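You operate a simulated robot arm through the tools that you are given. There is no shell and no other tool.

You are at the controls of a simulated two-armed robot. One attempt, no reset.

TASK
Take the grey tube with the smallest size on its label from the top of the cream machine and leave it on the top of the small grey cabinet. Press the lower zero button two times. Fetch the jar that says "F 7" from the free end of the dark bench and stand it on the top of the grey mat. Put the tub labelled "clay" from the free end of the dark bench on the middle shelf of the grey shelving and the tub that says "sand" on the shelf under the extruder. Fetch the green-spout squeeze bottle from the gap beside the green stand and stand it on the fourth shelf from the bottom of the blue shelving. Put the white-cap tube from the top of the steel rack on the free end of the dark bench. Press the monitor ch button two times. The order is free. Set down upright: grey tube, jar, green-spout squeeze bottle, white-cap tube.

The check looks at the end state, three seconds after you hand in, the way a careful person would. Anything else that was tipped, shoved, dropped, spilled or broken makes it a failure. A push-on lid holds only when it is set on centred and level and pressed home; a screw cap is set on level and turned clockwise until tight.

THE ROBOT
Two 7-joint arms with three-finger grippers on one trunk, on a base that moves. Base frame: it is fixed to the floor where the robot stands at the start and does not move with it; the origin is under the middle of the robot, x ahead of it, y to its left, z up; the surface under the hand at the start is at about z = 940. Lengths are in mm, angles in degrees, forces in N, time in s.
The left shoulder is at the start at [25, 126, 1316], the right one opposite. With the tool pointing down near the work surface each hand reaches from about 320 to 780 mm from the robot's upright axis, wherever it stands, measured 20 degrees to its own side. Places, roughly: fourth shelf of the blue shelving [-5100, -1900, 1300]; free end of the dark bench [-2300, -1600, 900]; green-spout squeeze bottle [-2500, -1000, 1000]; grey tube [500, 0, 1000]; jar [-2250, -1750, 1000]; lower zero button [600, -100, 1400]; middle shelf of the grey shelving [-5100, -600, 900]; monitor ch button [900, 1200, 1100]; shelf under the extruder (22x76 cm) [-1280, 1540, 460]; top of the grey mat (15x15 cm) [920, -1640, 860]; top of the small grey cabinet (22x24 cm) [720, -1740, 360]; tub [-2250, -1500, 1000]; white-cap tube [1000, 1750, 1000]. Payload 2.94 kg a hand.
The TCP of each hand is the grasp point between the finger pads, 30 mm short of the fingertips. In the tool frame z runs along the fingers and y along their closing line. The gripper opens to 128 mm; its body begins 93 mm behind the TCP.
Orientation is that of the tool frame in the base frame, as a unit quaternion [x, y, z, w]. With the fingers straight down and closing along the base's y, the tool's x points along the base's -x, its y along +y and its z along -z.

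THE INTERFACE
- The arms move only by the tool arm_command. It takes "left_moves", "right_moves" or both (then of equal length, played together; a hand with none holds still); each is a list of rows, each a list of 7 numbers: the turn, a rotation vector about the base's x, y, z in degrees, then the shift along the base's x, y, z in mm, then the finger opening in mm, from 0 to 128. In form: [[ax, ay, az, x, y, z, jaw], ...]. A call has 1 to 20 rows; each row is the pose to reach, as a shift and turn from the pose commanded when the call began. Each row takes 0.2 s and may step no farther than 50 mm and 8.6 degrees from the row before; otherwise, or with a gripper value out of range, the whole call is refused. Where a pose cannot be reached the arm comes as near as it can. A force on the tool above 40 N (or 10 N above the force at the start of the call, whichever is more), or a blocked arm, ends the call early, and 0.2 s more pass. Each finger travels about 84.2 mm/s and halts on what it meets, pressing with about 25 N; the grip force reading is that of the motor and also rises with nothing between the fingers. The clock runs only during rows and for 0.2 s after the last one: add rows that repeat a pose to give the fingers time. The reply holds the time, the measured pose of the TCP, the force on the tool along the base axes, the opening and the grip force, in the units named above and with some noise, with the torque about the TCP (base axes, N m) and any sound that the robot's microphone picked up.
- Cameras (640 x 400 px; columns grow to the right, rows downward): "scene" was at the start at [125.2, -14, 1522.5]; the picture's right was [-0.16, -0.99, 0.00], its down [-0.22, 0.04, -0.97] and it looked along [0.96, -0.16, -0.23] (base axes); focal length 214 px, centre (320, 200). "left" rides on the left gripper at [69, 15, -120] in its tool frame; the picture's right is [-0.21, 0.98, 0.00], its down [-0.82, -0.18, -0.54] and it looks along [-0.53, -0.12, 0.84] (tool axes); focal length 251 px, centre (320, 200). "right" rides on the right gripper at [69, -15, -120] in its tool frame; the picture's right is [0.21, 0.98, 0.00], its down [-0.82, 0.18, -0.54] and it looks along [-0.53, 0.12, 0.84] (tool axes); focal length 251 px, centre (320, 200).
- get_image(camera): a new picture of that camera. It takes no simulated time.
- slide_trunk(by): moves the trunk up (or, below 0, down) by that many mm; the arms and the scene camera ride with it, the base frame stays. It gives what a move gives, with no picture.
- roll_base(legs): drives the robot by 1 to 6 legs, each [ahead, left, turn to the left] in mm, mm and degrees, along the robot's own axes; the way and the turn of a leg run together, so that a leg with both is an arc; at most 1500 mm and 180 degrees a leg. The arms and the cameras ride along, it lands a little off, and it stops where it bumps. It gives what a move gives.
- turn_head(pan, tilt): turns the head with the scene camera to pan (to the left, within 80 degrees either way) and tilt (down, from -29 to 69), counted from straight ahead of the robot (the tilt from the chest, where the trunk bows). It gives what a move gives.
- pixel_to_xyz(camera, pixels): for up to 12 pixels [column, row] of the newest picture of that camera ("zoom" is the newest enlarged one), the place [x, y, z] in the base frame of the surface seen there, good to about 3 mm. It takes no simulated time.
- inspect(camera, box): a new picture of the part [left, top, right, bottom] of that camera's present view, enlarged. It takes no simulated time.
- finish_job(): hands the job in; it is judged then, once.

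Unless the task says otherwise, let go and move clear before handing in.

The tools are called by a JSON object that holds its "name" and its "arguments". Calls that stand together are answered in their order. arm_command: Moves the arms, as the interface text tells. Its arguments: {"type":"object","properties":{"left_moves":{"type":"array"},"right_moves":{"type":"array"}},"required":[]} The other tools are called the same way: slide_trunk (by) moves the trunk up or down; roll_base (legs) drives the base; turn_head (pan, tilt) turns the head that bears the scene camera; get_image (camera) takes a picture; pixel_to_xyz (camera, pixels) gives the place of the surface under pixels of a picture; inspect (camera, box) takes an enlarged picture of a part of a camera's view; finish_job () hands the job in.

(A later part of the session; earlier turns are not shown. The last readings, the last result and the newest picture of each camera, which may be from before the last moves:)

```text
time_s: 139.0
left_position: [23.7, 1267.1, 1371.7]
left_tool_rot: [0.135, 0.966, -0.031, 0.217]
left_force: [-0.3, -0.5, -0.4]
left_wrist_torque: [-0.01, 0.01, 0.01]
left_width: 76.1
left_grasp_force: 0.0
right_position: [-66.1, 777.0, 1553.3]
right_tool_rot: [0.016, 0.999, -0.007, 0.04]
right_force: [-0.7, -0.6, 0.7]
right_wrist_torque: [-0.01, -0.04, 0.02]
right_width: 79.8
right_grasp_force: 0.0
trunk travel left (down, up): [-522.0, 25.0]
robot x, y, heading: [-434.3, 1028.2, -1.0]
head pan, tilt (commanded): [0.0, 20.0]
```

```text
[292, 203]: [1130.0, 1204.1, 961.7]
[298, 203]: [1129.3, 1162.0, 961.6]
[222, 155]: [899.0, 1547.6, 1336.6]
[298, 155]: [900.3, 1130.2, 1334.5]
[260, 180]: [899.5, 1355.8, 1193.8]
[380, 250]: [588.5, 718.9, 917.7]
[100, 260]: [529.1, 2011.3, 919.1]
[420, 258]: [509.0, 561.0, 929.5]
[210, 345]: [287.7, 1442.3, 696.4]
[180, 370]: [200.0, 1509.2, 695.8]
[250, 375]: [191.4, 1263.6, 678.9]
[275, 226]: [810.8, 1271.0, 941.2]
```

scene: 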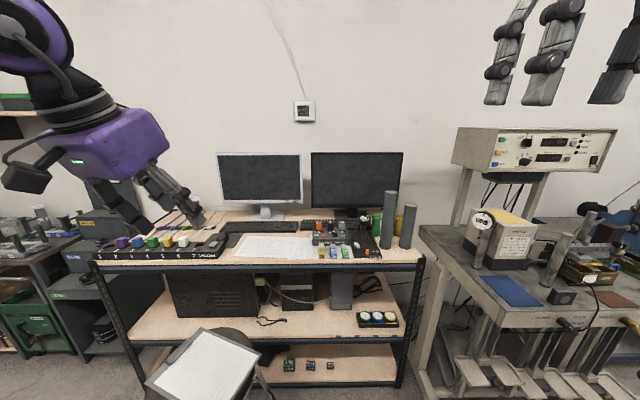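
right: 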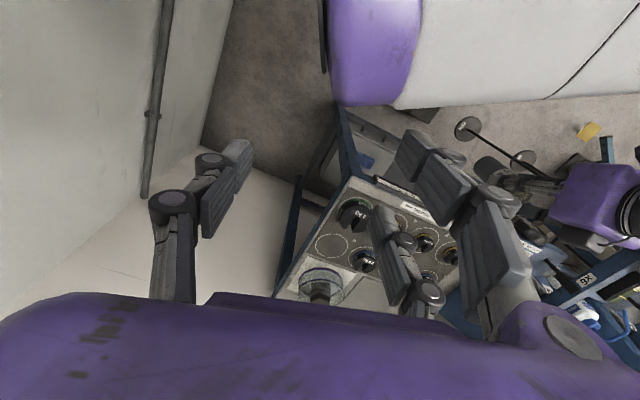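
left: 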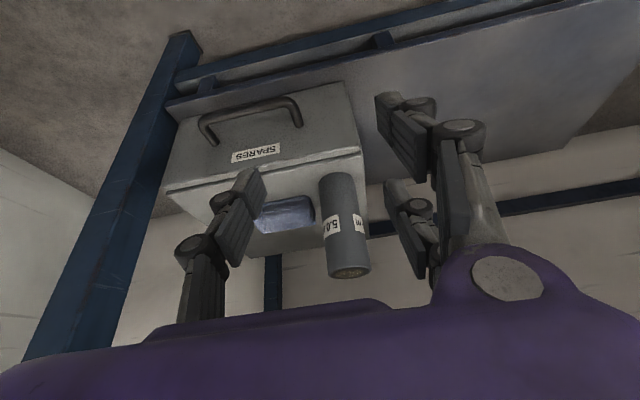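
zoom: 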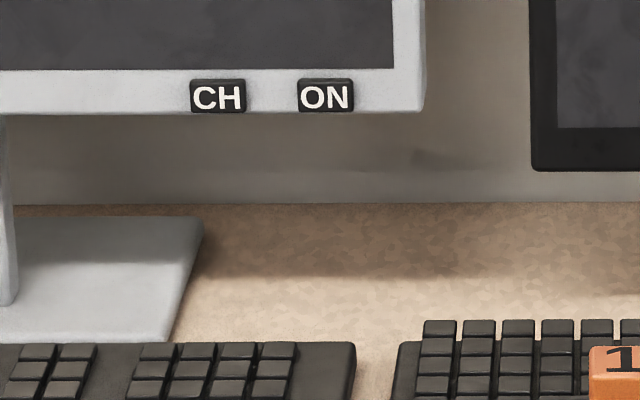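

{"name": "pixel_to_xyz", "arguments": {"camera": "zoom", "pixels": [[217, 97], [195, 97], [240, 97], [217, 84], [217, 109], [325, 97], [270, 97], [150, 95], [380, 95], [217, 60], [20, 250], [120, 280]]}}

```text
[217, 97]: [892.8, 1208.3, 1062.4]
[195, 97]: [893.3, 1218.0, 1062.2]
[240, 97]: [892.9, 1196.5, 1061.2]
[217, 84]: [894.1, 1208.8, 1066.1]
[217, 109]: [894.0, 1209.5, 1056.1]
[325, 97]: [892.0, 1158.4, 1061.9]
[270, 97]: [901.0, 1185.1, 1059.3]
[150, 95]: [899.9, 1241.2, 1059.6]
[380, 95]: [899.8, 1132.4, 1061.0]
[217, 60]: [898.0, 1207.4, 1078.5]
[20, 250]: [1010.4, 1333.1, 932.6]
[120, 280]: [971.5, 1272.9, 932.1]
```

CH button is at [893,1208,1062] (26×14 mm), ON is 50 mm to its right. The stool blocks direct access, so I'll stand at about [190,760] heading 10° and reach with the left hand.

{"name": "roll_base", "arguments": {"legs": [[0, -270, 0], [450, 0, 0]]}}

{"name": "turn_head", "arguments": {"pan": 35, "tilt": 50}}

{"name": "get_image", "arguments": {"camera": "scene"}}

```text
time_s: 144.2
left_position: [472.1, 993.8, 1372.3]
left_tool_rot: [0.137, 0.966, -0.03, 0.217]
left_force: [0.5, -0.3, -1.3]
left_wrist_torque: [-0.01, -0.06, -0.02]
left_width: 76.2
left_grasp_force: 0.1
right_position: [381.1, 503.0, 1553.5]
right_tool_rot: [0.016, 0.999, -0.007, 0.041]
right_force: [-0.5, -1.0, 0.0]
right_wrist_torque: [-0.03, -0.03, 0.0]
right_width: 80.0
right_grasp_force: 0.1
trunk travel left (down, up): [-522.0, 25.0]
robot x, y, heading: [15.4, 756.8, -1.1]
head pan, tilt (commanded): [0.0, 20.0]
```

```text
time_s: 145.3
left_position: [474.0, 993.8, 1372.4]
left_tool_rot: [0.136, 0.966, -0.031, 0.217]
left_force: [0.1, 0.1, -0.3]
left_wrist_torque: [-0.03, 0.04, -0.01]
left_width: 76.2
left_grasp_force: 0.1
right_position: [382.1, 505.1, 1553.0]
right_tool_rot: [0.016, 0.999, -0.006, 0.04]
right_force: [-0.3, -0.1, 0.8]
right_wrist_torque: [0.05, -0.03, 0.02]
right_width: 79.9
right_grasp_force: 0.1
trunk travel left (down, up): [-522.0, 25.0]
robot x, y, heading: [18.8, 753.3, -1.0]
head pan, tilt (commanded): [35.0, 50.0]
```

```text
taken
```

scene: 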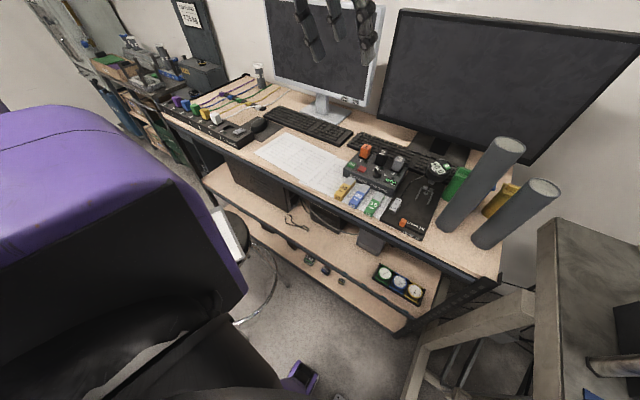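

A purple part of my base seems visible at (303,373). I'll measure it, the stool and the desk shelf.

{"name": "pixel_to_xyz", "arguments": {"camera": "scene", "pixels": [[303, 372], [295, 365], [312, 385], [270, 300], [275, 260], [232, 225], [245, 290], [300, 320], [390, 320], [340, 340], [400, 330], [330, 390]]}}

{"name": "turn_head", "arguments": {"pan": 10, "tilt": 69}}

{"name": "get_image", "arguments": {"camera": "scene"}}

```text
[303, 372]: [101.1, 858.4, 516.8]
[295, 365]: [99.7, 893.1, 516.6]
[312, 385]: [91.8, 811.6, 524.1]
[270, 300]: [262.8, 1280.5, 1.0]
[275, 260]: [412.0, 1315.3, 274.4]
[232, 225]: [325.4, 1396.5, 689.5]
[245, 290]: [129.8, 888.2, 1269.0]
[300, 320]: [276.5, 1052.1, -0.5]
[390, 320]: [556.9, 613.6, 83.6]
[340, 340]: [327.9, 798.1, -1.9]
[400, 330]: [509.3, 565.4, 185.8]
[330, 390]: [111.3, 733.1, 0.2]
```

```text
time_s: 146.2
left_position: [474.6, 993.4, 1372.5]
left_tool_rot: [0.137, 0.966, -0.031, 0.217]
left_force: [-0.8, 0.7, -1.0]
left_wrist_torque: [0.0, -0.03, -0.05]
left_width: 76.1
left_grasp_force: 0.0
right_position: [383.4, 502.5, 1553.1]
right_tool_rot: [0.016, 0.999, -0.007, 0.04]
right_force: [0.3, 0.8, 0.8]
right_wrist_torque: [0.01, 0.02, -0.02]
right_width: 79.9
right_grasp_force: 0.0
trunk travel left (down, up): [-522.0, 25.0]
robot x, y, heading: [18.7, 754.3, -0.9]
head pan, tilt (commanded): [10.0, 68.8]
```

```text
taken
```

scene: 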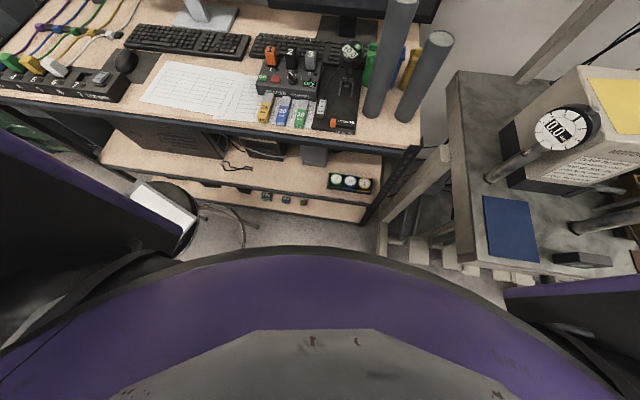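

My base footprint is small (front edge ≈100 mm ahead of its centre). I can go closer: move to about [206,930] heading 5°.

{"name": "roll_base", "arguments": {"legs": [[185, 0, 0], [0, 175, 6]]}}

{"name": "turn_head", "arguments": {"pan": 20, "tilt": 30}}

{"name": "get_image", "arguments": {"camera": "scene"}}

```text
time_s: 149.5
left_position: [625.5, 1210.1, 1372.3]
left_tool_rot: [0.086, 0.972, -0.02, 0.218]
left_force: [0.8, 0.2, 0.5]
left_wrist_torque: [0.01, 0.0, -0.02]
left_width: 75.8
left_grasp_force: 0.0
right_position: [585.8, 712.3, 1554.0]
right_tool_rot: [-0.036, 0.998, -0.006, 0.041]
right_force: [-0.1, 0.6, 0.6]
right_wrist_torque: [-0.01, 0.03, -0.01]
right_width: 80.1
right_grasp_force: 0.0
trunk travel left (down, up): [-522.0, 25.0]
robot x, y, heading: [196.1, 928.0, 4.9]
head pan, tilt (commanded): [10.0, 68.8]
```

```text
time_s: 150.5
left_position: [626.1, 1211.0, 1371.0]
left_tool_rot: [0.087, 0.972, -0.019, 0.217]
left_force: [-0.3, 0.1, -0.3]
left_wrist_torque: [-0.01, 0.0, 0.01]
left_width: 75.9
left_grasp_force: 0.1
right_position: [587.4, 712.3, 1552.6]
right_tool_rot: [-0.035, 0.999, -0.005, 0.041]
right_force: [-0.4, -0.2, 0.4]
right_wrist_torque: [0.01, -0.01, -0.02]
right_width: 80.0
right_grasp_force: 0.1
trunk travel left (down, up): [-522.0, 25.0]
robot x, y, heading: [196.6, 929.5, 5.0]
head pan, tilt (commanded): [20.0, 30.0]
```

```text
taken
```

scene: 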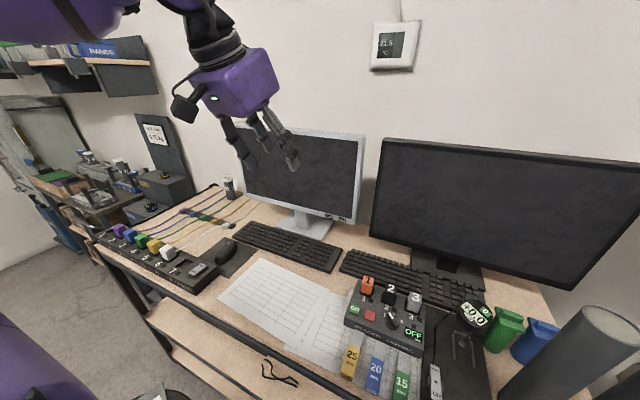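

Now close the left hand, tilt to 45° and bring it to a staging point [811,1213,1045] in front of CH.

{"name": "arm_command", "arguments": {"left_moves": [[-0.58, -6.5, 3.4, 20, 0, -40, 0], [-1.17, -13.1, 6.7, 40, 0, -80, 0], [-1.75, -19.6, 10.1, 60, 1, -120, 0], [-1.75, -19.6, 10.1, 80, 1, -162, 0], [-1.75, -19.6, 10.1, 100, 1, -204, 0], [-1.75, -19.6, 10.1, 120, 2, -245, 0], [-1.75, -19.6, 10.1, 140, 2, -285, 0], [-1.75, -19.6, 10.1, 160, 2, -320, 0], [-1.75, -19.6, 10.1, 185, 2, -326, 0], [-1.75, -19.6, 10.1, 185, 2, -326, 0]]}}

{"name": "get_image", "arguments": {"camera": "left"}}

{"name": "get_image", "arguments": {"camera": "scene"}}

```text
time_s: 152.7
left_position: [807.5, 1214.5, 1048.9]
left_tool_rot: [0.001, 0.924, 0.0, 0.383]
left_force: [-0.3, 0.3, 0.5]
left_wrist_torque: [0.02, 0.0, -0.02]
left_width: 0.1
left_grasp_force: 2.8
left hand out of reach, approached as far as the arm can: row 9, 10
right_position: [584.0, 714.0, 1554.4]
right_tool_rot: [-0.035, 0.999, -0.004, 0.04]
right_force: [-0.6, 0.5, 0.3]
right_wrist_torque: [-0.03, -0.04, -0.02]
right_width: 80.1
right_grasp_force: 0.0
trunk travel left (down, up): [-522.0, 25.0]
robot x, y, heading: [200.3, 932.0, 4.8]
head pan, tilt (commanded): [20.0, 30.0]
```

```text
taken
```

left: 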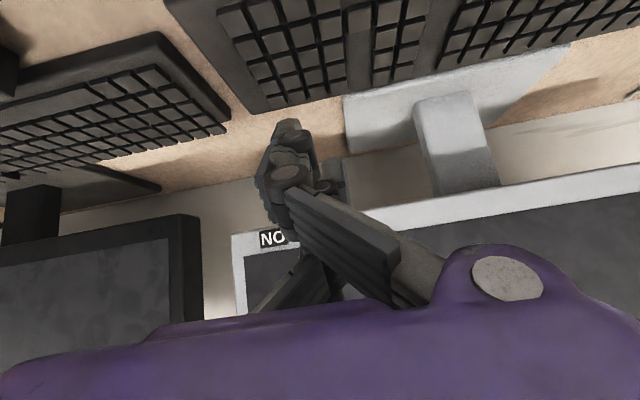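

```text
taken
```

scene: 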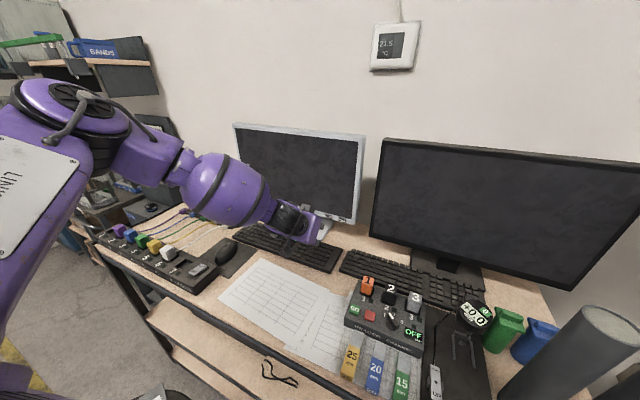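

Alignment looks right (ON visible at (272,239), CH hidden behind the fingers), but the arm is near its reach limit. I'll draw the hand back 50 mm and roll the base 80 mm closer.

{"name": "arm_command", "arguments": {"left_moves": [[0, 0, 0, -25, 0, 0, 0], [0, 0, 0, -50, -6, 0, 0]]}}

{"name": "roll_base", "arguments": {"legs": [[80, 0, 0]]}}

{"name": "get_image", "arguments": {"camera": "left"}}

{"name": "inspect", "arguments": {"camera": "scene", "box": [230, 150, 400, 280]}}

```text
time_s: 153.3
left_position: [756.4, 1208.9, 1048.5]
left_tool_rot: [0.0, 0.924, 0.0, 0.383]
left_force: [-0.3, -0.1, -0.5]
left_wrist_torque: [0.03, -0.01, 0.0]
left_width: 0.0
left_grasp_force: 3.0
right_position: [585.0, 713.4, 1554.1]
right_tool_rot: [-0.037, 0.998, -0.004, 0.041]
right_force: [0.2, 0.1, 0.6]
right_wrist_torque: [0.0, 0.02, -0.01]
right_width: 79.9
right_grasp_force: 0.1
trunk travel left (down, up): [-522.0, 25.0]
robot x, y, heading: [199.2, 928.9, 4.6]
head pan, tilt (commanded): [20.0, 30.0]
```

```text
time_s: 154.4
left_position: [810.9, 1213.5, 1043.3]
left_tool_rot: [0.002, 0.925, 0.0, 0.38]
left_force: [0.4, 0.0, -1.2]
left_wrist_torque: [-0.02, 0.0, 0.01]
left_width: 0.0
left_grasp_force: 3.3
right_position: [641.6, 716.4, 1548.6]
right_tool_rot: [-0.033, 0.999, -0.005, 0.034]
right_force: [1.4, -0.4, -0.8]
right_wrist_torque: [-0.03, 0.16, -0.04]
right_width: 79.6
right_grasp_force: 0.0
trunk travel left (down, up): [-522.0, 25.0]
robot x, y, heading: [246.7, 932.9, 4.7]
head pan, tilt (commanded): [20.0, 30.0]
stopped in leg 1: the robot was blocked; the commanded pose is now the measured one
```

```text
taken
```

left: 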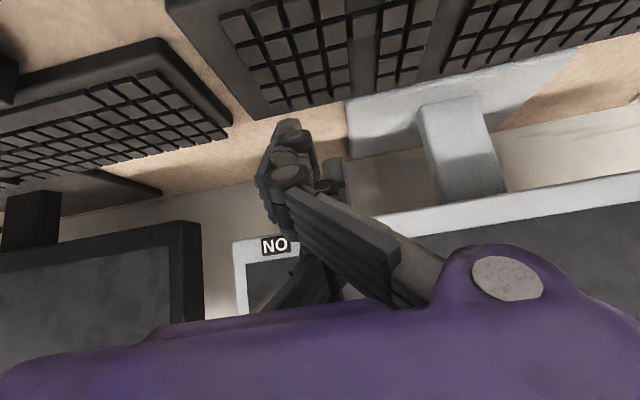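

```text
3.08 times, centred on (315, 215) of scene
```

zoom: 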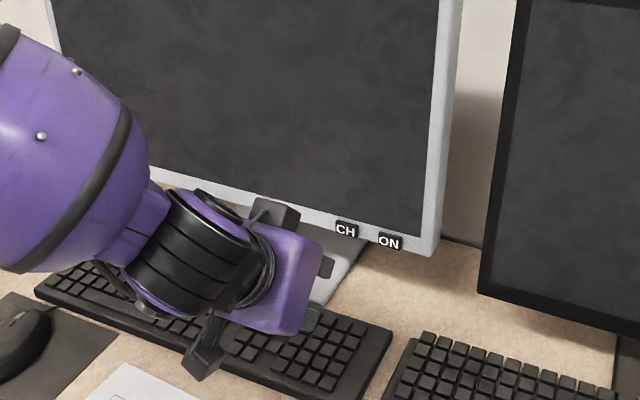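

The base was blocked 30 mm early. I must see what it touched — check the stool and desk front.

{"name": "turn_head", "arguments": {"pan": 55, "tilt": 60}}

{"name": "get_image", "arguments": {"camera": "scene"}}

{"name": "turn_head", "arguments": {"pan": -15, "tilt": 68}}

{"name": "get_image", "arguments": {"camera": "scene"}}

```text
time_s: 155.4
left_position: [805.9, 1211.8, 1047.9]
left_tool_rot: [0.001, 0.924, 0.001, 0.383]
left_force: [0.5, -0.1, 0.1]
left_wrist_torque: [-0.01, 0.01, 0.04]
left_width: 0.2
left_grasp_force: 2.6
right_position: [633.5, 716.2, 1550.5]
right_tool_rot: [-0.032, 0.999, -0.005, 0.037]
right_force: [-0.3, -0.2, 0.0]
right_wrist_torque: [-0.02, 0.02, -0.02]
right_width: 79.8
right_grasp_force: 0.0
trunk travel left (down, up): [-522.0, 25.0]
robot x, y, heading: [245.6, 930.8, 4.8]
head pan, tilt (commanded): [55.0, 60.0]
```

```text
taken
```

scene: 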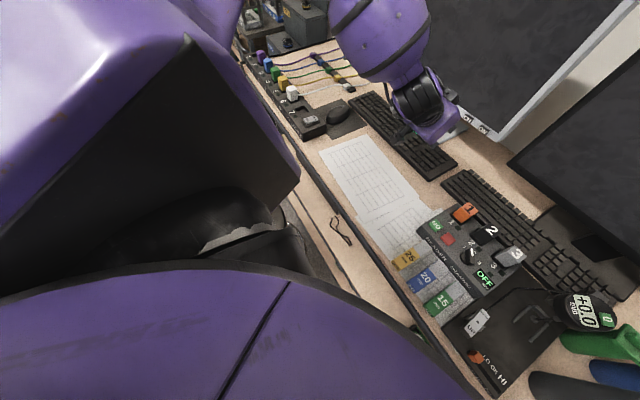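

```text
time_s: 156.8
left_position: [803.7, 1213.4, 1047.3]
left_tool_rot: [0.002, 0.924, 0.0, 0.381]
left_force: [-0.6, -0.2, -0.2]
left_wrist_torque: [-0.01, -0.05, 0.01]
left_width: 0.1
left_grasp_force: 2.5
right_position: [632.7, 717.6, 1551.3]
right_tool_rot: [-0.032, 0.999, -0.005, 0.039]
right_force: [-0.4, -0.2, -0.3]
right_wrist_torque: [0.01, 0.01, 0.03]
right_width: 80.0
right_grasp_force: 0.1
trunk travel left (down, up): [-522.0, 25.0]
robot x, y, heading: [244.3, 934.7, 4.9]
head pan, tilt (commanded): [-15.0, 68.0]
```

```text
taken
```

scene: 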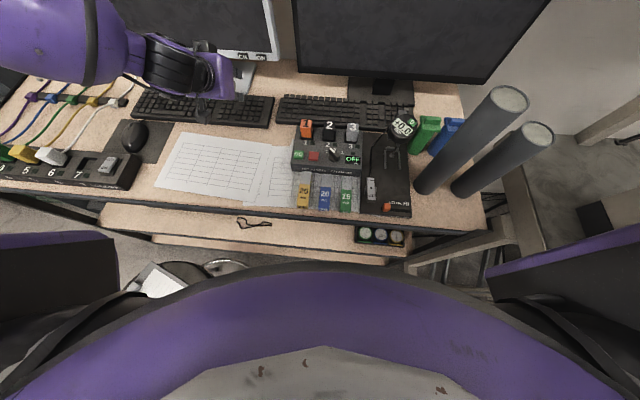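

{"name": "pixel_to_xyz", "arguments": {"camera": "scene", "pixels": [[165, 280], [150, 290], [190, 270], [225, 265], [240, 268], [210, 268], [320, 245], [320, 228], [130, 215], [470, 225], [430, 280], [300, 258]]}}

{"name": "inspect", "arguments": {"camera": "scene", "box": [100, 200, 300, 320]}}

```text
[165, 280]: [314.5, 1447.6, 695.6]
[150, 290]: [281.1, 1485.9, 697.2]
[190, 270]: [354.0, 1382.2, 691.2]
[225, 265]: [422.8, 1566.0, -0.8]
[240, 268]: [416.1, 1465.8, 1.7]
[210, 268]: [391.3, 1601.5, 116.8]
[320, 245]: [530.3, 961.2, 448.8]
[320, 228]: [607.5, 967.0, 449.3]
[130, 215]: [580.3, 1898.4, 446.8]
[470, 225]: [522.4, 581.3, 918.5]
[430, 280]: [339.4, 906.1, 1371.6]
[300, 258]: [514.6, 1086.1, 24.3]
```

```text
3.20 times, centred on (200, 260) of scene
```

zoom: 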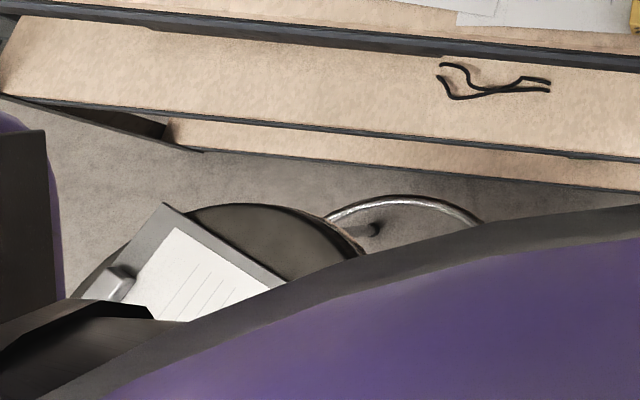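

{"name": "turn_head", "arguments": {"pan": -75, "tilt": 66}}

{"name": "get_image", "arguments": {"camera": "scene"}}

{"name": "turn_head", "arguments": {"pan": 78, "tilt": 66}}

{"name": "get_image", "arguments": {"camera": "scene"}}

{"name": "get_image", "arguments": {"camera": "right"}}

```text
time_s: 158.1
left_position: [804.8, 1211.6, 1047.8]
left_tool_rot: [0.001, 0.924, 0.0, 0.383]
left_force: [-0.5, -0.2, 0.3]
left_wrist_torque: [-0.01, 0.02, -0.05]
left_width: 0.2
left_grasp_force: 3.8
right_position: [633.6, 717.7, 1552.1]
right_tool_rot: [-0.032, 0.999, -0.005, 0.039]
right_force: [-0.4, 0.4, 0.1]
right_wrist_torque: [0.03, -0.02, -0.01]
right_width: 80.0
right_grasp_force: 0.2
trunk travel left (down, up): [-522.0, 25.0]
robot x, y, heading: [242.1, 934.5, 4.7]
head pan, tilt (commanded): [-75.0, 66.0]
```

```text
taken
```

scene: 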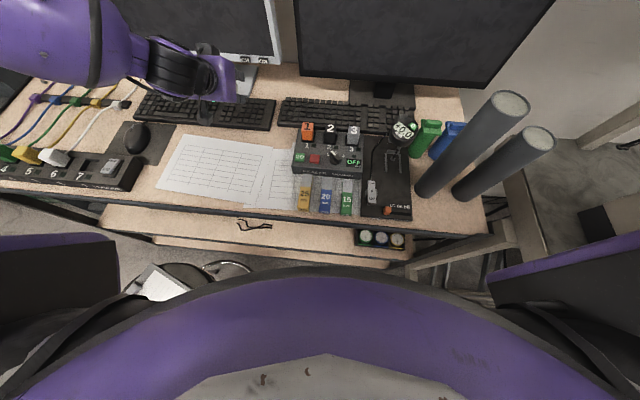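

```text
time_s: 160.5
left_position: [804.6, 1212.8, 1047.4]
left_tool_rot: [0.001, 0.924, 0.0, 0.382]
left_force: [-0.2, 0.3, -0.2]
left_wrist_torque: [0.01, -0.01, -0.02]
left_width: 0.0
left_grasp_force: 2.8
right_position: [633.3, 716.8, 1551.9]
right_tool_rot: [-0.032, 0.999, -0.005, 0.039]
right_force: [-0.5, -0.5, -0.1]
right_wrist_torque: [0.0, -0.01, 0.01]
right_width: 80.1
right_grasp_force: 0.1
trunk travel left (down, up): [-522.0, 25.0]
robot x, y, heading: [240.3, 932.0, 4.7]
head pan, tilt (commanded): [78.0, 66.0]
```

```text
taken
```

scene: 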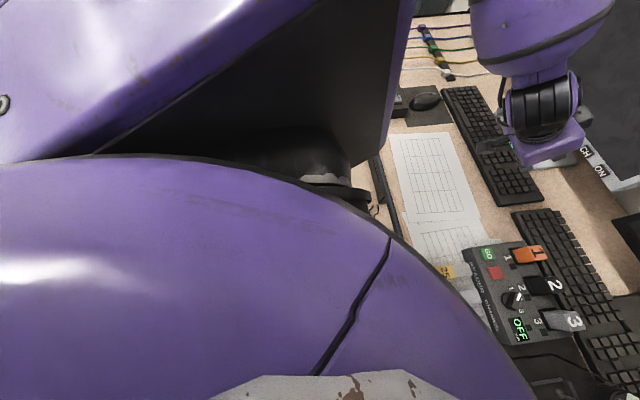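

```text
taken
```

right: 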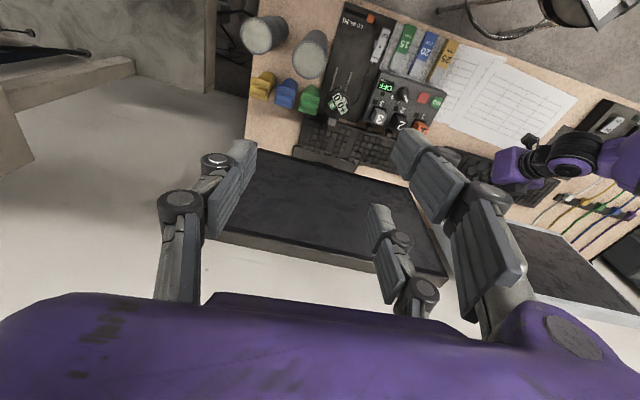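

I can gain reach by lowering the trunk instead of moving closer. Check heights under the right hand first (cylinders on the desk).

{"name": "pixel_to_xyz", "arguments": {"camera": "right", "pixels": [[263, 35], [312, 48], [340, 105], [320, 225], [580, 5], [490, 12], [540, 285]]}}

{"name": "roll_base", "arguments": {"legs": [[-25, 0, 0]]}}

```text
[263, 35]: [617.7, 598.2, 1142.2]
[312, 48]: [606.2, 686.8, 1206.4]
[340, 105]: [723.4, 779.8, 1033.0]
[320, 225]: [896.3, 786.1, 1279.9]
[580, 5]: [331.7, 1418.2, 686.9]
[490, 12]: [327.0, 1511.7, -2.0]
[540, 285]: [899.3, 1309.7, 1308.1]
```

```text
time_s: 161.3
left_position: [784.6, 1210.1, 1043.6]
left_tool_rot: [0.002, 0.925, -0.001, 0.38]
left_force: [0.7, 0.4, 0.0]
left_wrist_torque: [0.0, 0.0, 0.0]
left_width: 0.0
left_grasp_force: 2.7
right_position: [615.8, 715.6, 1549.3]
right_tool_rot: [-0.032, 0.999, -0.006, 0.035]
right_force: [1.0, 0.3, -0.7]
right_wrist_torque: [-0.04, 0.14, -0.02]
right_width: 79.9
right_grasp_force: 0.0
trunk travel left (down, up): [-522.0, 25.0]
robot x, y, heading: [215.5, 933.3, 4.8]
head pan, tilt (commanded): [78.0, 66.0]
```

Right side is safe. Raise the left hand 200 mm first, then lower the trunk 200 mm so the hand comes back level with the button.

{"name": "arm_command", "arguments": {"left_moves": [[0, 0, 0, 0, 0, 45, 0], [0, 0, 0, 0, 0, 90, 0], [0, 0, 0, 0, 0, 135, 0], [0, 0, 0, 0, 0, 180, 0], [0, 0, 0, 0, 0, 202, 0], [0, 0, 0, 0, 0, 202, 0]]}}

{"name": "slide_trunk", "arguments": {"by": -200}}

{"name": "turn_head", "arguments": {"pan": 20, "tilt": 25}}

{"name": "get_image", "arguments": {"camera": "scene"}}

```text
time_s: 162.7
left_position: [779.9, 1211.2, 1252.0]
left_tool_rot: [0.001, 0.924, 0.001, 0.383]
left_force: [-0.1, 0.4, 0.4]
left_wrist_torque: [0.0, 0.03, 0.02]
left_width: 0.0
left_grasp_force: 2.8
right_position: [609.6, 714.4, 1551.7]
right_tool_rot: [-0.032, 0.999, -0.006, 0.038]
right_force: [0.1, 0.6, 0.0]
right_wrist_torque: [-0.02, -0.02, 0.02]
right_width: 80.0
right_grasp_force: 0.0
trunk travel left (down, up): [-522.0, 25.0]
robot x, y, heading: [214.5, 932.1, 4.6]
head pan, tilt (commanded): [78.0, 66.0]
```

```text
time_s: 164.9
left_position: [779.9, 1211.6, 1050.0]
left_tool_rot: [0.001, 0.924, 0.0, 0.383]
left_force: [-0.5, 0.7, 0.1]
left_wrist_torque: [0.01, 0.02, 0.05]
left_width: 0.0
left_grasp_force: 3.4
right_position: [609.7, 715.2, 1351.4]
right_tool_rot: [-0.032, 0.999, -0.005, 0.037]
right_force: [0.2, 0.5, -0.5]
right_wrist_torque: [0.01, 0.0, 0.01]
right_width: 80.0
right_grasp_force: 0.1
trunk travel left (down, up): [-322.0, 225.0]
robot x, y, heading: [222.0, 933.9, 4.7]
head pan, tilt (commanded): [78.0, 66.0]
```

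```text
time_s: 166.2
left_position: [781.5, 1210.7, 1051.0]
left_tool_rot: [0.001, 0.924, 0.0, 0.383]
left_force: [-0.4, -0.8, 0.0]
left_wrist_torque: [0.01, -0.04, 0.03]
left_width: 0.0
left_grasp_force: 3.0
right_position: [608.9, 715.2, 1350.9]
right_tool_rot: [-0.033, 0.999, -0.004, 0.037]
right_force: [0.4, -1.4, -0.7]
right_wrist_torque: [-0.01, -0.01, 0.06]
right_width: 79.9
right_grasp_force: 0.0
trunk travel left (down, up): [-322.0, 225.0]
robot x, y, heading: [220.1, 931.9, 4.9]
head pan, tilt (commanded): [20.0, 25.0]
```

```text
taken
```

scene: 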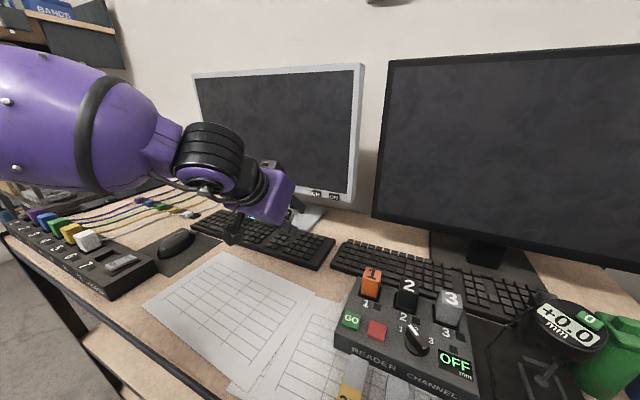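

Now a closer look at the fingertip relative to the CH button.

{"name": "inspect", "arguments": {"camera": "scene", "box": [240, 150, 360, 250]}}

{"name": "arm_command", "arguments": {"left_moves": [[0, 0, 0, 25, 1, -4, 0], [0, 0, 0, 50, 2, -6, 0], [0, 0, 0, 62, 2, -6, 0], [0, 0, 0, 62, 2, -6, 0]]}}

{"name": "inspect", "arguments": {"camera": "scene", "box": [260, 150, 360, 240]}}

{"name": "get_image", "arguments": {"camera": "left"}}

```text
4.00 times, centred on (300, 200) of scene
```

zoom: 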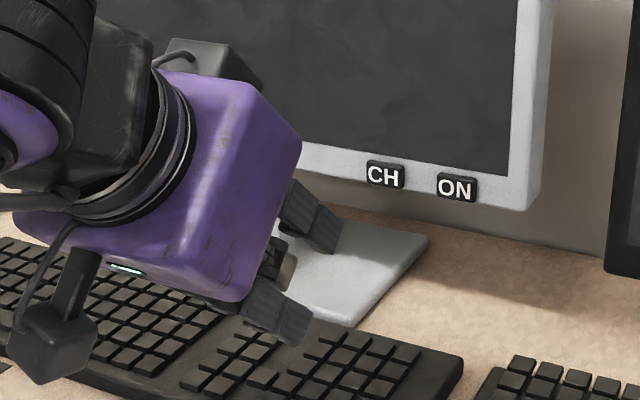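

```text
time_s: 167.2
left_position: [843.5, 1212.7, 1043.2]
left_tool_rot: [0.001, 0.924, 0.0, 0.382]
left_force: [-0.1, 0.8, 0.6]
left_wrist_torque: [-0.02, 0.01, 0.01]
left_width: 0.0
left_grasp_force: 2.4
right_position: [609.3, 714.9, 1352.5]
right_tool_rot: [-0.031, 0.999, -0.005, 0.037]
right_force: [0.1, -1.0, 0.1]
right_wrist_torque: [-0.01, 0.05, 0.04]
right_width: 80.3
right_grasp_force: 0.0
trunk travel left (down, up): [-322.0, 225.0]
robot x, y, heading: [219.5, 924.8, 4.9]
head pan, tilt (commanded): [20.0, 25.0]
```

```text
4.44 times, centred on (310, 195) of scene
```

zoom: 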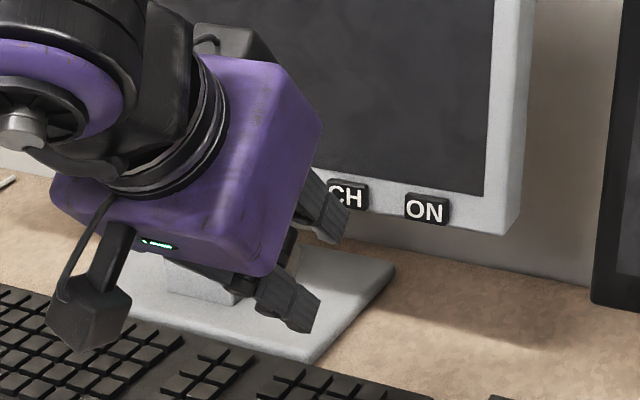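

```text
taken
```

left: 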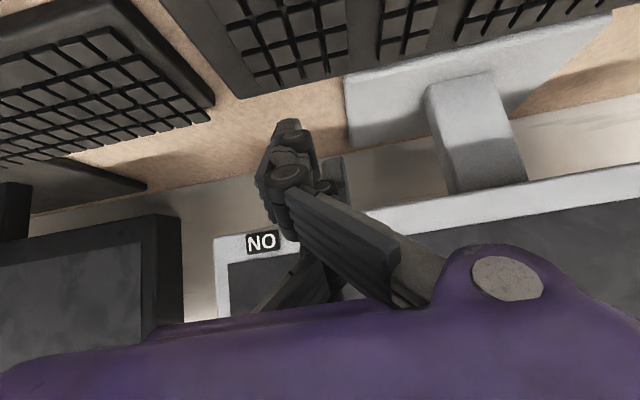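

Get coordinates of the leading fingertip versus the CH button from this zoomed scene view.

{"name": "inspect", "arguments": {"camera": "scene", "box": [290, 180, 340, 220]}}

```text
10.00 times, centred on (315, 200) of scene
```

zoom: 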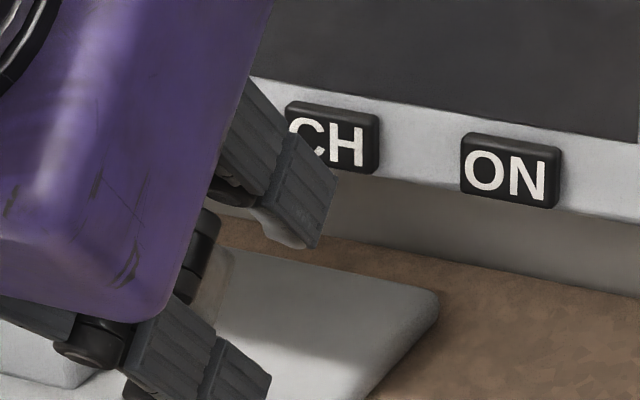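

{"name": "pixel_to_xyz", "arguments": {"camera": "zoom", "pixels": [[335, 185], [318, 240], [305, 190], [300, 230], [290, 245], [270, 225], [355, 150], [320, 210], [250, 130], [260, 385], [230, 350], [330, 165]]}}

```text
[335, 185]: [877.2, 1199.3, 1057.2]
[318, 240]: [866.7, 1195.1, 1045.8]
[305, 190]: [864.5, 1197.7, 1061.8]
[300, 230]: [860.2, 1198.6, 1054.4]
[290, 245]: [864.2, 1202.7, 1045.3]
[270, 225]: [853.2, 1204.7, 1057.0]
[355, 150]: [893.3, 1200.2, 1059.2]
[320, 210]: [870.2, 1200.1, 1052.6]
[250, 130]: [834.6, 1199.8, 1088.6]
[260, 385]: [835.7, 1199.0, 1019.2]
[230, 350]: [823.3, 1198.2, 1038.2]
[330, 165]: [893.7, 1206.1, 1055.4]
```

The leading corner is at [877,1199–1215,1057]; the button face is at x=893. Raise 4 mm and advance about 17 mm in small steps.

{"name": "arm_command", "arguments": {"left_moves": [[0, 0, 0, 6, 0, 4, 0], [0, 0, 0, 11, 0, 4, 0], [0, 0, 0, 14, 0, 4, 0], [0, 0, 0, 16, 0, 4, 0], [0, 0, 0, 18, 0, 4, 0]]}}

{"name": "inspect", "arguments": {"camera": "scene", "box": [290, 180, 340, 220]}}

```text
time_s: 168.4
left_position: [859.0, 1214.3, 1047.1]
left_tool_rot: [0.002, 0.924, 0.0, 0.381]
left_force: [-7.6, 1.4, -1.7]
left_wrist_torque: [0.01, -0.04, -0.1]
left_width: 0.3
left_grasp_force: 3.0
right_position: [608.5, 714.4, 1352.4]
right_tool_rot: [-0.032, 0.999, -0.004, 0.038]
right_force: [-0.1, -0.1, -0.6]
right_wrist_torque: [-0.01, 0.0, 0.02]
right_width: 79.8
right_grasp_force: 0.1
trunk travel left (down, up): [-322.0, 225.0]
robot x, y, heading: [215.5, 931.9, 4.8]
head pan, tilt (commanded): [20.0, 25.0]
heard: click
```

```text
10.00 times, centred on (315, 200) of scene
```

zoom: 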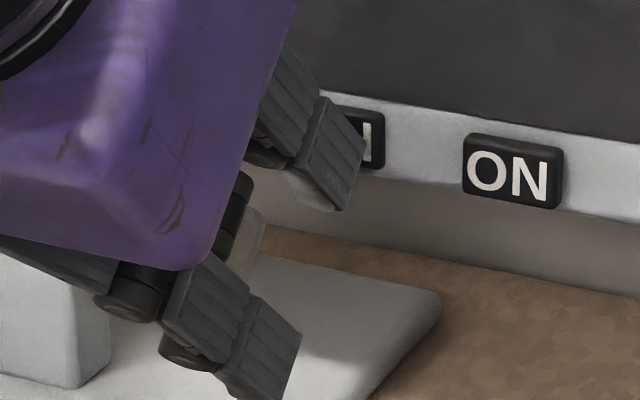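

One click on CH (7.6 N). Retract 14 mm and press a second time slightly softer.

{"name": "arm_command", "arguments": {"left_moves": [[0, 0, 0, -6, 0, 0, 0], [0, 0, 0, -14, 0, 0, 0], [0, 0, 0, -14, 0, 0, 0]]}}

{"name": "arm_command", "arguments": {"left_moves": [[0, 0, 0, 5, 0, 0, 0], [0, 0, 0, 9, 0, 0, 0], [0, 0, 0, 12, 0, 0, 0], [0, 0, 0, 13.5, 0, 0, 0]]}}

```text
time_s: 169.2
left_position: [848.4, 1214.0, 1048.0]
left_tool_rot: [0.001, 0.924, 0.0, 0.383]
left_force: [-0.4, -0.2, 0.0]
left_wrist_torque: [-0.01, -0.02, 0.01]
left_width: 0.1
left_grasp_force: 3.0
right_position: [610.9, 714.7, 1350.9]
right_tool_rot: [-0.032, 0.999, -0.005, 0.038]
right_force: [0.1, 0.0, -0.4]
right_wrist_torque: [-0.01, 0.0, -0.04]
right_width: 80.0
right_grasp_force: 0.0
trunk travel left (down, up): [-322.0, 225.0]
robot x, y, heading: [221.4, 933.2, 4.6]
head pan, tilt (commanded): [20.0, 25.0]
```

```text
time_s: 170.2
left_position: [859.1, 1211.3, 1047.3]
left_tool_rot: [0.002, 0.924, 0.0, 0.382]
left_force: [-7.3, -0.4, -3.0]
left_wrist_torque: [0.04, 0.0, -0.03]
left_width: 0.4
left_grasp_force: 2.8
right_position: [608.5, 714.7, 1351.0]
right_tool_rot: [-0.033, 0.999, -0.005, 0.038]
right_force: [0.7, 0.6, 0.5]
right_wrist_torque: [-0.06, -0.02, -0.01]
right_width: 80.0
right_grasp_force: 0.1
trunk travel left (down, up): [-322.0, 225.0]
robot x, y, heading: [218.4, 931.1, 4.6]
head pan, tilt (commanded): [20.0, 25.0]
heard: click
```

CH pressed twice. Retract the hand and look left for the steel rack and the white-cap tube.

{"name": "arm_command", "arguments": {"left_moves": [[0, 0, 0, -30, 0, 0, 0], [0, 0, 0, -70, 0, 10, 0], [0, 0, 0, -110, 0, 40, 0], [0, 0, 0, -150, 0, 70, 0], [0, 0, 0, -180, 0, 110, 0], [0, 0, 0, -190, 0, 155, 0], [0, 0, 0, -200, 0, 200, 0], [0, 0, 0, -210, -20, 240, 0]]}}

{"name": "turn_head", "arguments": {"pan": 45, "tilt": 25}}

{"name": "get_image", "arguments": {"camera": "scene"}}

```text
time_s: 172.0
left_position: [649.1, 1188.0, 1288.9]
left_tool_rot: [0.002, 0.923, 0.001, 0.384]
left_force: [-0.1, -0.7, -0.3]
left_wrist_torque: [0.04, 0.01, 0.02]
left_width: 0.3
left_grasp_force: 2.8
right_position: [607.1, 713.3, 1350.5]
right_tool_rot: [-0.032, 0.999, -0.004, 0.038]
right_force: [-0.1, -0.8, -0.9]
right_wrist_torque: [0.06, -0.03, 0.01]
right_width: 80.0
right_grasp_force: 0.1
trunk travel left (down, up): [-322.0, 225.0]
robot x, y, heading: [216.9, 932.6, 4.8]
head pan, tilt (commanded): [20.0, 25.0]
```

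```text
time_s: 172.9
left_position: [650.1, 1191.6, 1289.1]
left_tool_rot: [0.001, 0.924, 0.0, 0.383]
left_force: [-0.3, -0.3, 0.1]
left_wrist_torque: [0.03, -0.01, 0.01]
left_width: 0.0
left_grasp_force: 2.4
right_position: [609.0, 714.1, 1350.4]
right_tool_rot: [-0.032, 0.999, -0.005, 0.037]
right_force: [-0.1, 0.1, -0.3]
right_wrist_torque: [-0.02, 0.02, -0.01]
right_width: 79.8
right_grasp_force: 0.0
trunk travel left (down, up): [-322.0, 225.0]
robot x, y, heading: [220.0, 930.1, 4.6]
head pan, tilt (commanded): [45.0, 25.0]
```

```text
taken
```

scene: 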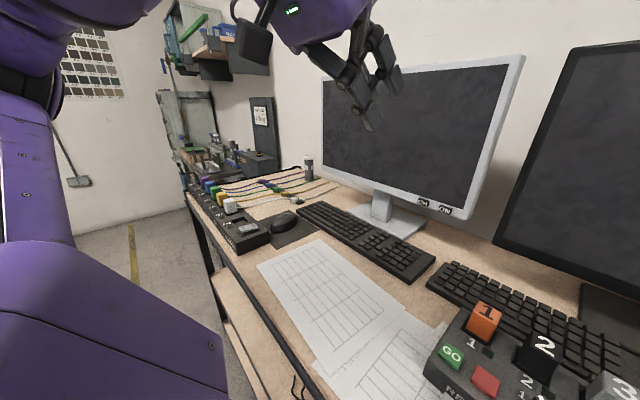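

{"name": "inspect", "arguments": {"camera": "scene", "box": [180, 90, 340, 260]}}

{"name": "pixel_to_xyz", "arguments": {"camera": "scene", "pixels": [[309, 158], [309, 175], [265, 175], [215, 145], [240, 160], [300, 170], [190, 195], [210, 235], [255, 155]]}}

```text
2.35 times, centred on (260, 175) of scene
```

zoom: 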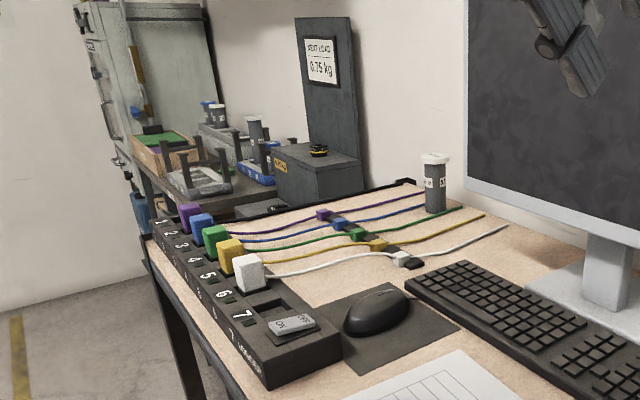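

```text
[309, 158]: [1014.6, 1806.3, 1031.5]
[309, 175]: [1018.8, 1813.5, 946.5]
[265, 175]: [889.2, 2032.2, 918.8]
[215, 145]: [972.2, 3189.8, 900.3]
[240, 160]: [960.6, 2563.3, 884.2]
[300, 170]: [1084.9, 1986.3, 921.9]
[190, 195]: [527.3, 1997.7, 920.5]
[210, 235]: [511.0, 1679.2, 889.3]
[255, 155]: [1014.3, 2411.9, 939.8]
```

The white-cap tube is at about [1015,1810], z 922–1035, at the back of the desk. Before driving there I back away from the desk and use the right wrist camera to check my own base footprint.

{"name": "roll_base", "arguments": {"legs": [[-400, 0, -4.7]]}}

{"name": "slide_trunk", "arguments": {"by": 200}}

{"name": "arm_command", "arguments": {"right_moves": [[0, 8, 0, -5, 0, -20, 80], [0, 16, 0, -10, 0, -40, 80], [0, 24, 0, -15, 0, -60, 80], [0, 32, 0, -20, 0, -80, 80], [0, 40, 0, -25, 0, -100, 80]]}}

{"name": "get_image", "arguments": {"camera": "right"}}

```text
time_s: 175.4
left_position: [269.7, 1135.1, 1288.1]
left_tool_rot: [0.042, 0.923, -0.016, 0.382]
left_force: [0.1, -0.1, 0.6]
left_wrist_torque: [-0.01, 0.0, 0.01]
left_width: 0.0
left_grasp_force: 3.5
right_position: [185.7, 665.0, 1351.7]
right_tool_rot: [0.013, 0.999, -0.007, 0.038]
right_force: [-0.2, -0.1, -0.3]
right_wrist_torque: [0.0, -0.01, -0.03]
right_width: 79.9
right_grasp_force: 0.0
trunk travel left (down, up): [-322.0, 225.0]
robot x, y, heading: [-184.6, 913.0, -0.4]
head pan, tilt (commanded): [45.0, 25.0]
```

```text
time_s: 177.5
left_position: [271.1, 1136.0, 1486.4]
left_tool_rot: [0.044, 0.923, -0.018, 0.381]
left_force: [0.4, 0.7, -0.3]
left_wrist_torque: [-0.01, 0.01, -0.01]
left_width: 0.0
left_grasp_force: 2.6
right_position: [186.6, 664.8, 1549.9]
right_tool_rot: [0.014, 0.999, -0.007, 0.036]
right_force: [0.4, 0.5, -0.8]
right_wrist_torque: [0.02, 0.03, -0.01]
right_width: 80.2
right_grasp_force: 0.0
trunk travel left (down, up): [-522.0, 25.0]
robot x, y, heading: [-182.2, 914.0, -0.4]
head pan, tilt (commanded): [45.0, 25.0]
```

```text
time_s: 178.7
left_position: [269.6, 1134.8, 1487.1]
left_tool_rot: [0.043, 0.923, -0.017, 0.382]
left_force: [-0.1, -0.5, -0.3]
left_wrist_torque: [0.07, 0.02, -0.01]
left_width: 0.0
left_grasp_force: 2.9
right_position: [137.2, 671.9, 1395.2]
right_tool_rot: [0.011, 0.952, -0.011, -0.305]
right_force: [-0.7, -0.4, 0.1]
right_wrist_torque: [0.01, 0.01, 0.02]
right_width: 79.9
right_grasp_force: 0.0
right hand out of reach, approached as far as the arm can: row 2, 3, 4, 5
trunk travel left (down, up): [-522.0, 25.0]
robot x, y, heading: [-184.4, 919.1, -0.6]
head pan, tilt (commanded): [45.0, 25.0]
```

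```text
taken
```

right: 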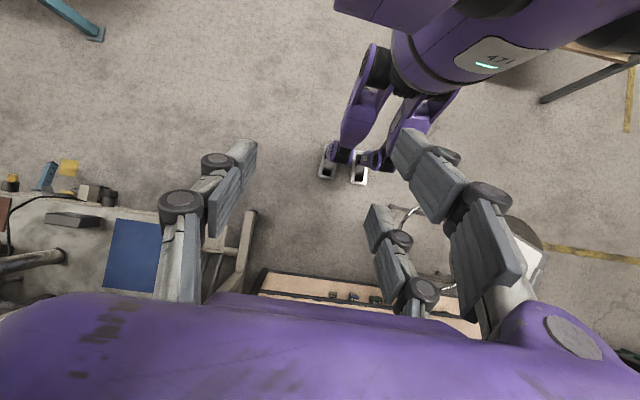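

My robot stands on two legs; the feet are visible at (328,170) and (360,172). Measure them.

{"name": "pixel_to_xyz", "arguments": {"camera": "right", "pixels": [[326, 178], [360, 184], [326, 160], [360, 165], [345, 150], [375, 155], [360, 90], [430, 100], [370, 50], [470, 245], [520, 240], [410, 215]]}}

{"name": "inspect", "arguments": {"camera": "right", "box": [280, 0, 480, 240]}}

```text
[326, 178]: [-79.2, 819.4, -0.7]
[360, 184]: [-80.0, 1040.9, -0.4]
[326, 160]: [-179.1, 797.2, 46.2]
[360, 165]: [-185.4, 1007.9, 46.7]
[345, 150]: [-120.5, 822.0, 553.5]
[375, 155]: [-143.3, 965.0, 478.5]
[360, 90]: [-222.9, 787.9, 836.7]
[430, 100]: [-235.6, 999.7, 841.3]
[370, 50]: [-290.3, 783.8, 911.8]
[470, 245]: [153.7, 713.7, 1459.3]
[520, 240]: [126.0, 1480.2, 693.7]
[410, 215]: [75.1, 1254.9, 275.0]
```

```text
1.67 times, centred on (380, 120) of right
```

zoom: 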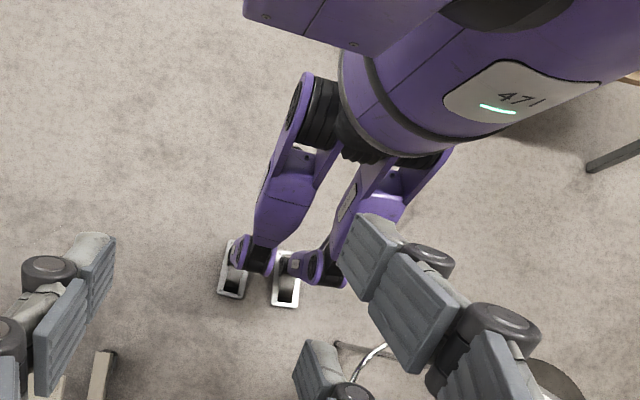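

My footprint is small (toes ≈105 mm ahead, feet within ±150 mm). Restore the right hand and travel behind the stool to y≈1990.

{"name": "arm_command", "arguments": {"right_moves": [[0, -8, 0, 10, 0, 20, 80], [0, -16, 0, 20, 0, 40, 80], [0, -24, 0, 30, 0, 60, 80], [0, -32, 0, 40, 0, 80, 80], [0, -35, 0, 50, 0, 100, 80]]}}

{"name": "roll_base", "arguments": {"legs": [[-40, 540, 0], [0, 540, 0]]}}

{"name": "turn_head", "arguments": {"pan": 0, "tilt": 25}}

{"name": "get_image", "arguments": {"camera": "scene"}}

```text
time_s: 179.9
left_position: [269.4, 1135.9, 1487.8]
left_tool_rot: [0.043, 0.923, -0.018, 0.383]
left_force: [0.5, -0.3, -0.6]
left_wrist_torque: [0.01, -0.03, 0.0]
left_width: 0.0
left_grasp_force: 3.0
right_position: [185.5, 674.2, 1495.2]
right_tool_rot: [0.014, 1.0, -0.007, -0.005]
right_force: [-0.2, 0.1, -0.1]
right_wrist_torque: [0.02, -0.01, -0.02]
right_width: 80.2
right_grasp_force: 0.1
trunk travel left (down, up): [-522.0, 25.0]
robot x, y, heading: [-183.5, 914.1, -0.3]
head pan, tilt (commanded): [45.0, 25.0]
```

```text
time_s: 182.6
left_position: [253.8, 1304.4, 1488.8]
left_tool_rot: [0.047, 0.923, -0.019, 0.382]
left_force: [-0.4, 0.3, -0.1]
left_wrist_torque: [-0.03, 0.04, 0.01]
left_width: 0.0
left_grasp_force: 3.0
right_position: [166.5, 843.2, 1495.3]
right_tool_rot: [0.017, 1.0, -0.008, -0.005]
right_force: [-1.1, -0.1, 0.1]
right_wrist_torque: [0.03, -0.03, 0.0]
right_width: 80.1
right_grasp_force: 0.1
trunk travel left (down, up): [-522.0, 25.0]
robot x, y, heading: [-202.0, 1090.1, -0.9]
head pan, tilt (commanded): [45.0, 25.0]
stopped in leg 1: the robot was blocked; the commanded pose is now the measured one
```

```text
time_s: 183.7
left_position: [254.7, 1304.1, 1488.5]
left_tool_rot: [0.047, 0.923, -0.019, 0.383]
left_force: [-0.3, -0.1, -0.5]
left_wrist_torque: [-0.03, -0.02, 0.03]
left_width: 0.0
left_grasp_force: 3.2
right_position: [166.7, 844.0, 1495.4]
right_tool_rot: [0.018, 1.0, -0.008, -0.006]
right_force: [-0.1, 1.0, 0.0]
right_wrist_torque: [-0.04, 0.0, -0.02]
right_width: 79.8
right_grasp_force: 0.0
trunk travel left (down, up): [-522.0, 25.0]
robot x, y, heading: [-200.7, 1090.2, -0.7]
head pan, tilt (commanded): [0.0, 25.0]
```

```text
taken
```

scene: 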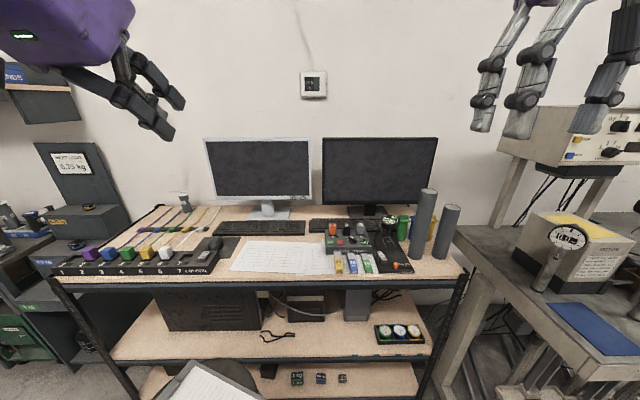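

The base stops about 265 mm from the stool's legs, so its collision radius is larger than the feet. Let me look down at the stool to see its exact position and whether it moved.

{"name": "turn_head", "arguments": {"pan": 25, "tilt": 55}}

{"name": "get_image", "arguments": {"camera": "scene"}}

{"name": "pixel_to_xyz", "arguments": {"camera": "scene", "pixels": [[320, 200], [300, 220]]}}

```text
time_s: 184.7
left_position: [255.8, 1304.5, 1488.8]
left_tool_rot: [0.047, 0.923, -0.02, 0.382]
left_force: [0.9, 0.3, 0.2]
left_wrist_torque: [0.0, 0.07, -0.01]
left_width: 0.2
left_grasp_force: 3.5
right_position: [167.7, 844.7, 1494.7]
right_tool_rot: [0.017, 1.0, -0.008, -0.006]
right_force: [-0.6, -1.3, -1.0]
right_wrist_torque: [-0.03, 0.01, 0.01]
right_width: 80.1
right_grasp_force: 0.1
trunk travel left (down, up): [-522.0, 25.0]
robot x, y, heading: [-202.6, 1087.1, -0.8]
head pan, tilt (commanded): [25.0, 55.0]
```

```text
taken
```

scene: 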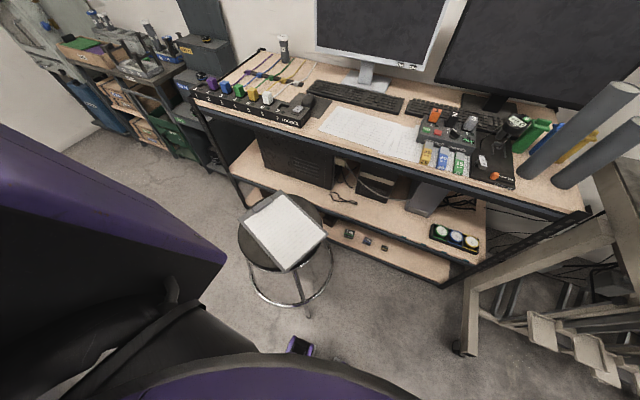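

```text
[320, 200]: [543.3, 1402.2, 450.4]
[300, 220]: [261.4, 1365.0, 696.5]
```

{"name": "pixel_to_xyz", "arguments": {"camera": "scene", "pixels": [[284, 232], [240, 238], [268, 268], [322, 225], [300, 197], [244, 215], [304, 315], [257, 290], [330, 280], [290, 305], [300, 348], [262, 195]]}}

{"name": "inspect", "arguments": {"camera": "scene", "box": [220, 180, 350, 360]}}

```text
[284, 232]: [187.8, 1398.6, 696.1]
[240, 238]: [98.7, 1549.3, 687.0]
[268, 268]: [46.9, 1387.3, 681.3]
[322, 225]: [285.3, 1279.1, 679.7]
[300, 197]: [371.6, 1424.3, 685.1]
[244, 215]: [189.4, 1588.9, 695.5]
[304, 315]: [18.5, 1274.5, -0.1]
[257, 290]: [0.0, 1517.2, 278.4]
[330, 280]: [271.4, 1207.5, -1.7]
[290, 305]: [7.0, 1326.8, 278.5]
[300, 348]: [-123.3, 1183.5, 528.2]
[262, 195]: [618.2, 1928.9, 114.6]
```

```text
2.22 times, centred on (285, 270) of scene
```

zoom: 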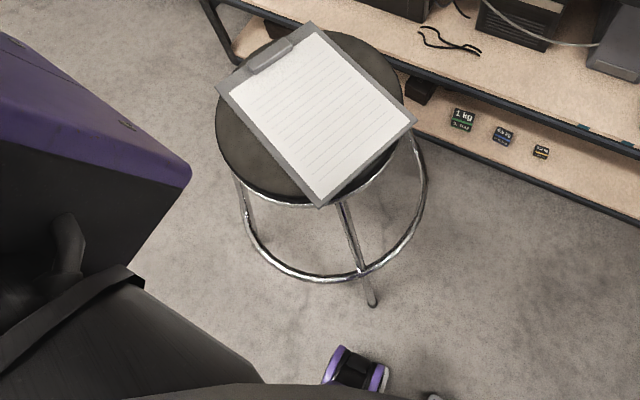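

{"name": "pixel_to_xyz", "arguments": {"camera": "zoom", "pixels": [[373, 303], [370, 295], [364, 280], [352, 240], [344, 212], [300, 275], [260, 250], [245, 215], [420, 200], [400, 245], [330, 275], [237, 180]]}}

```text
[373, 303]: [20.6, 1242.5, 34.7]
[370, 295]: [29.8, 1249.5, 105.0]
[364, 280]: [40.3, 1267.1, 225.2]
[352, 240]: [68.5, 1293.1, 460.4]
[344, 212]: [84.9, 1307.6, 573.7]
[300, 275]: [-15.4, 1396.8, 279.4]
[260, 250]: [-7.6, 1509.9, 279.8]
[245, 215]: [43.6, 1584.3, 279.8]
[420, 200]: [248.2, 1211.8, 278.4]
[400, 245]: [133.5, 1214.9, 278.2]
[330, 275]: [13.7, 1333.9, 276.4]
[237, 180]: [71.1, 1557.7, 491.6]
```

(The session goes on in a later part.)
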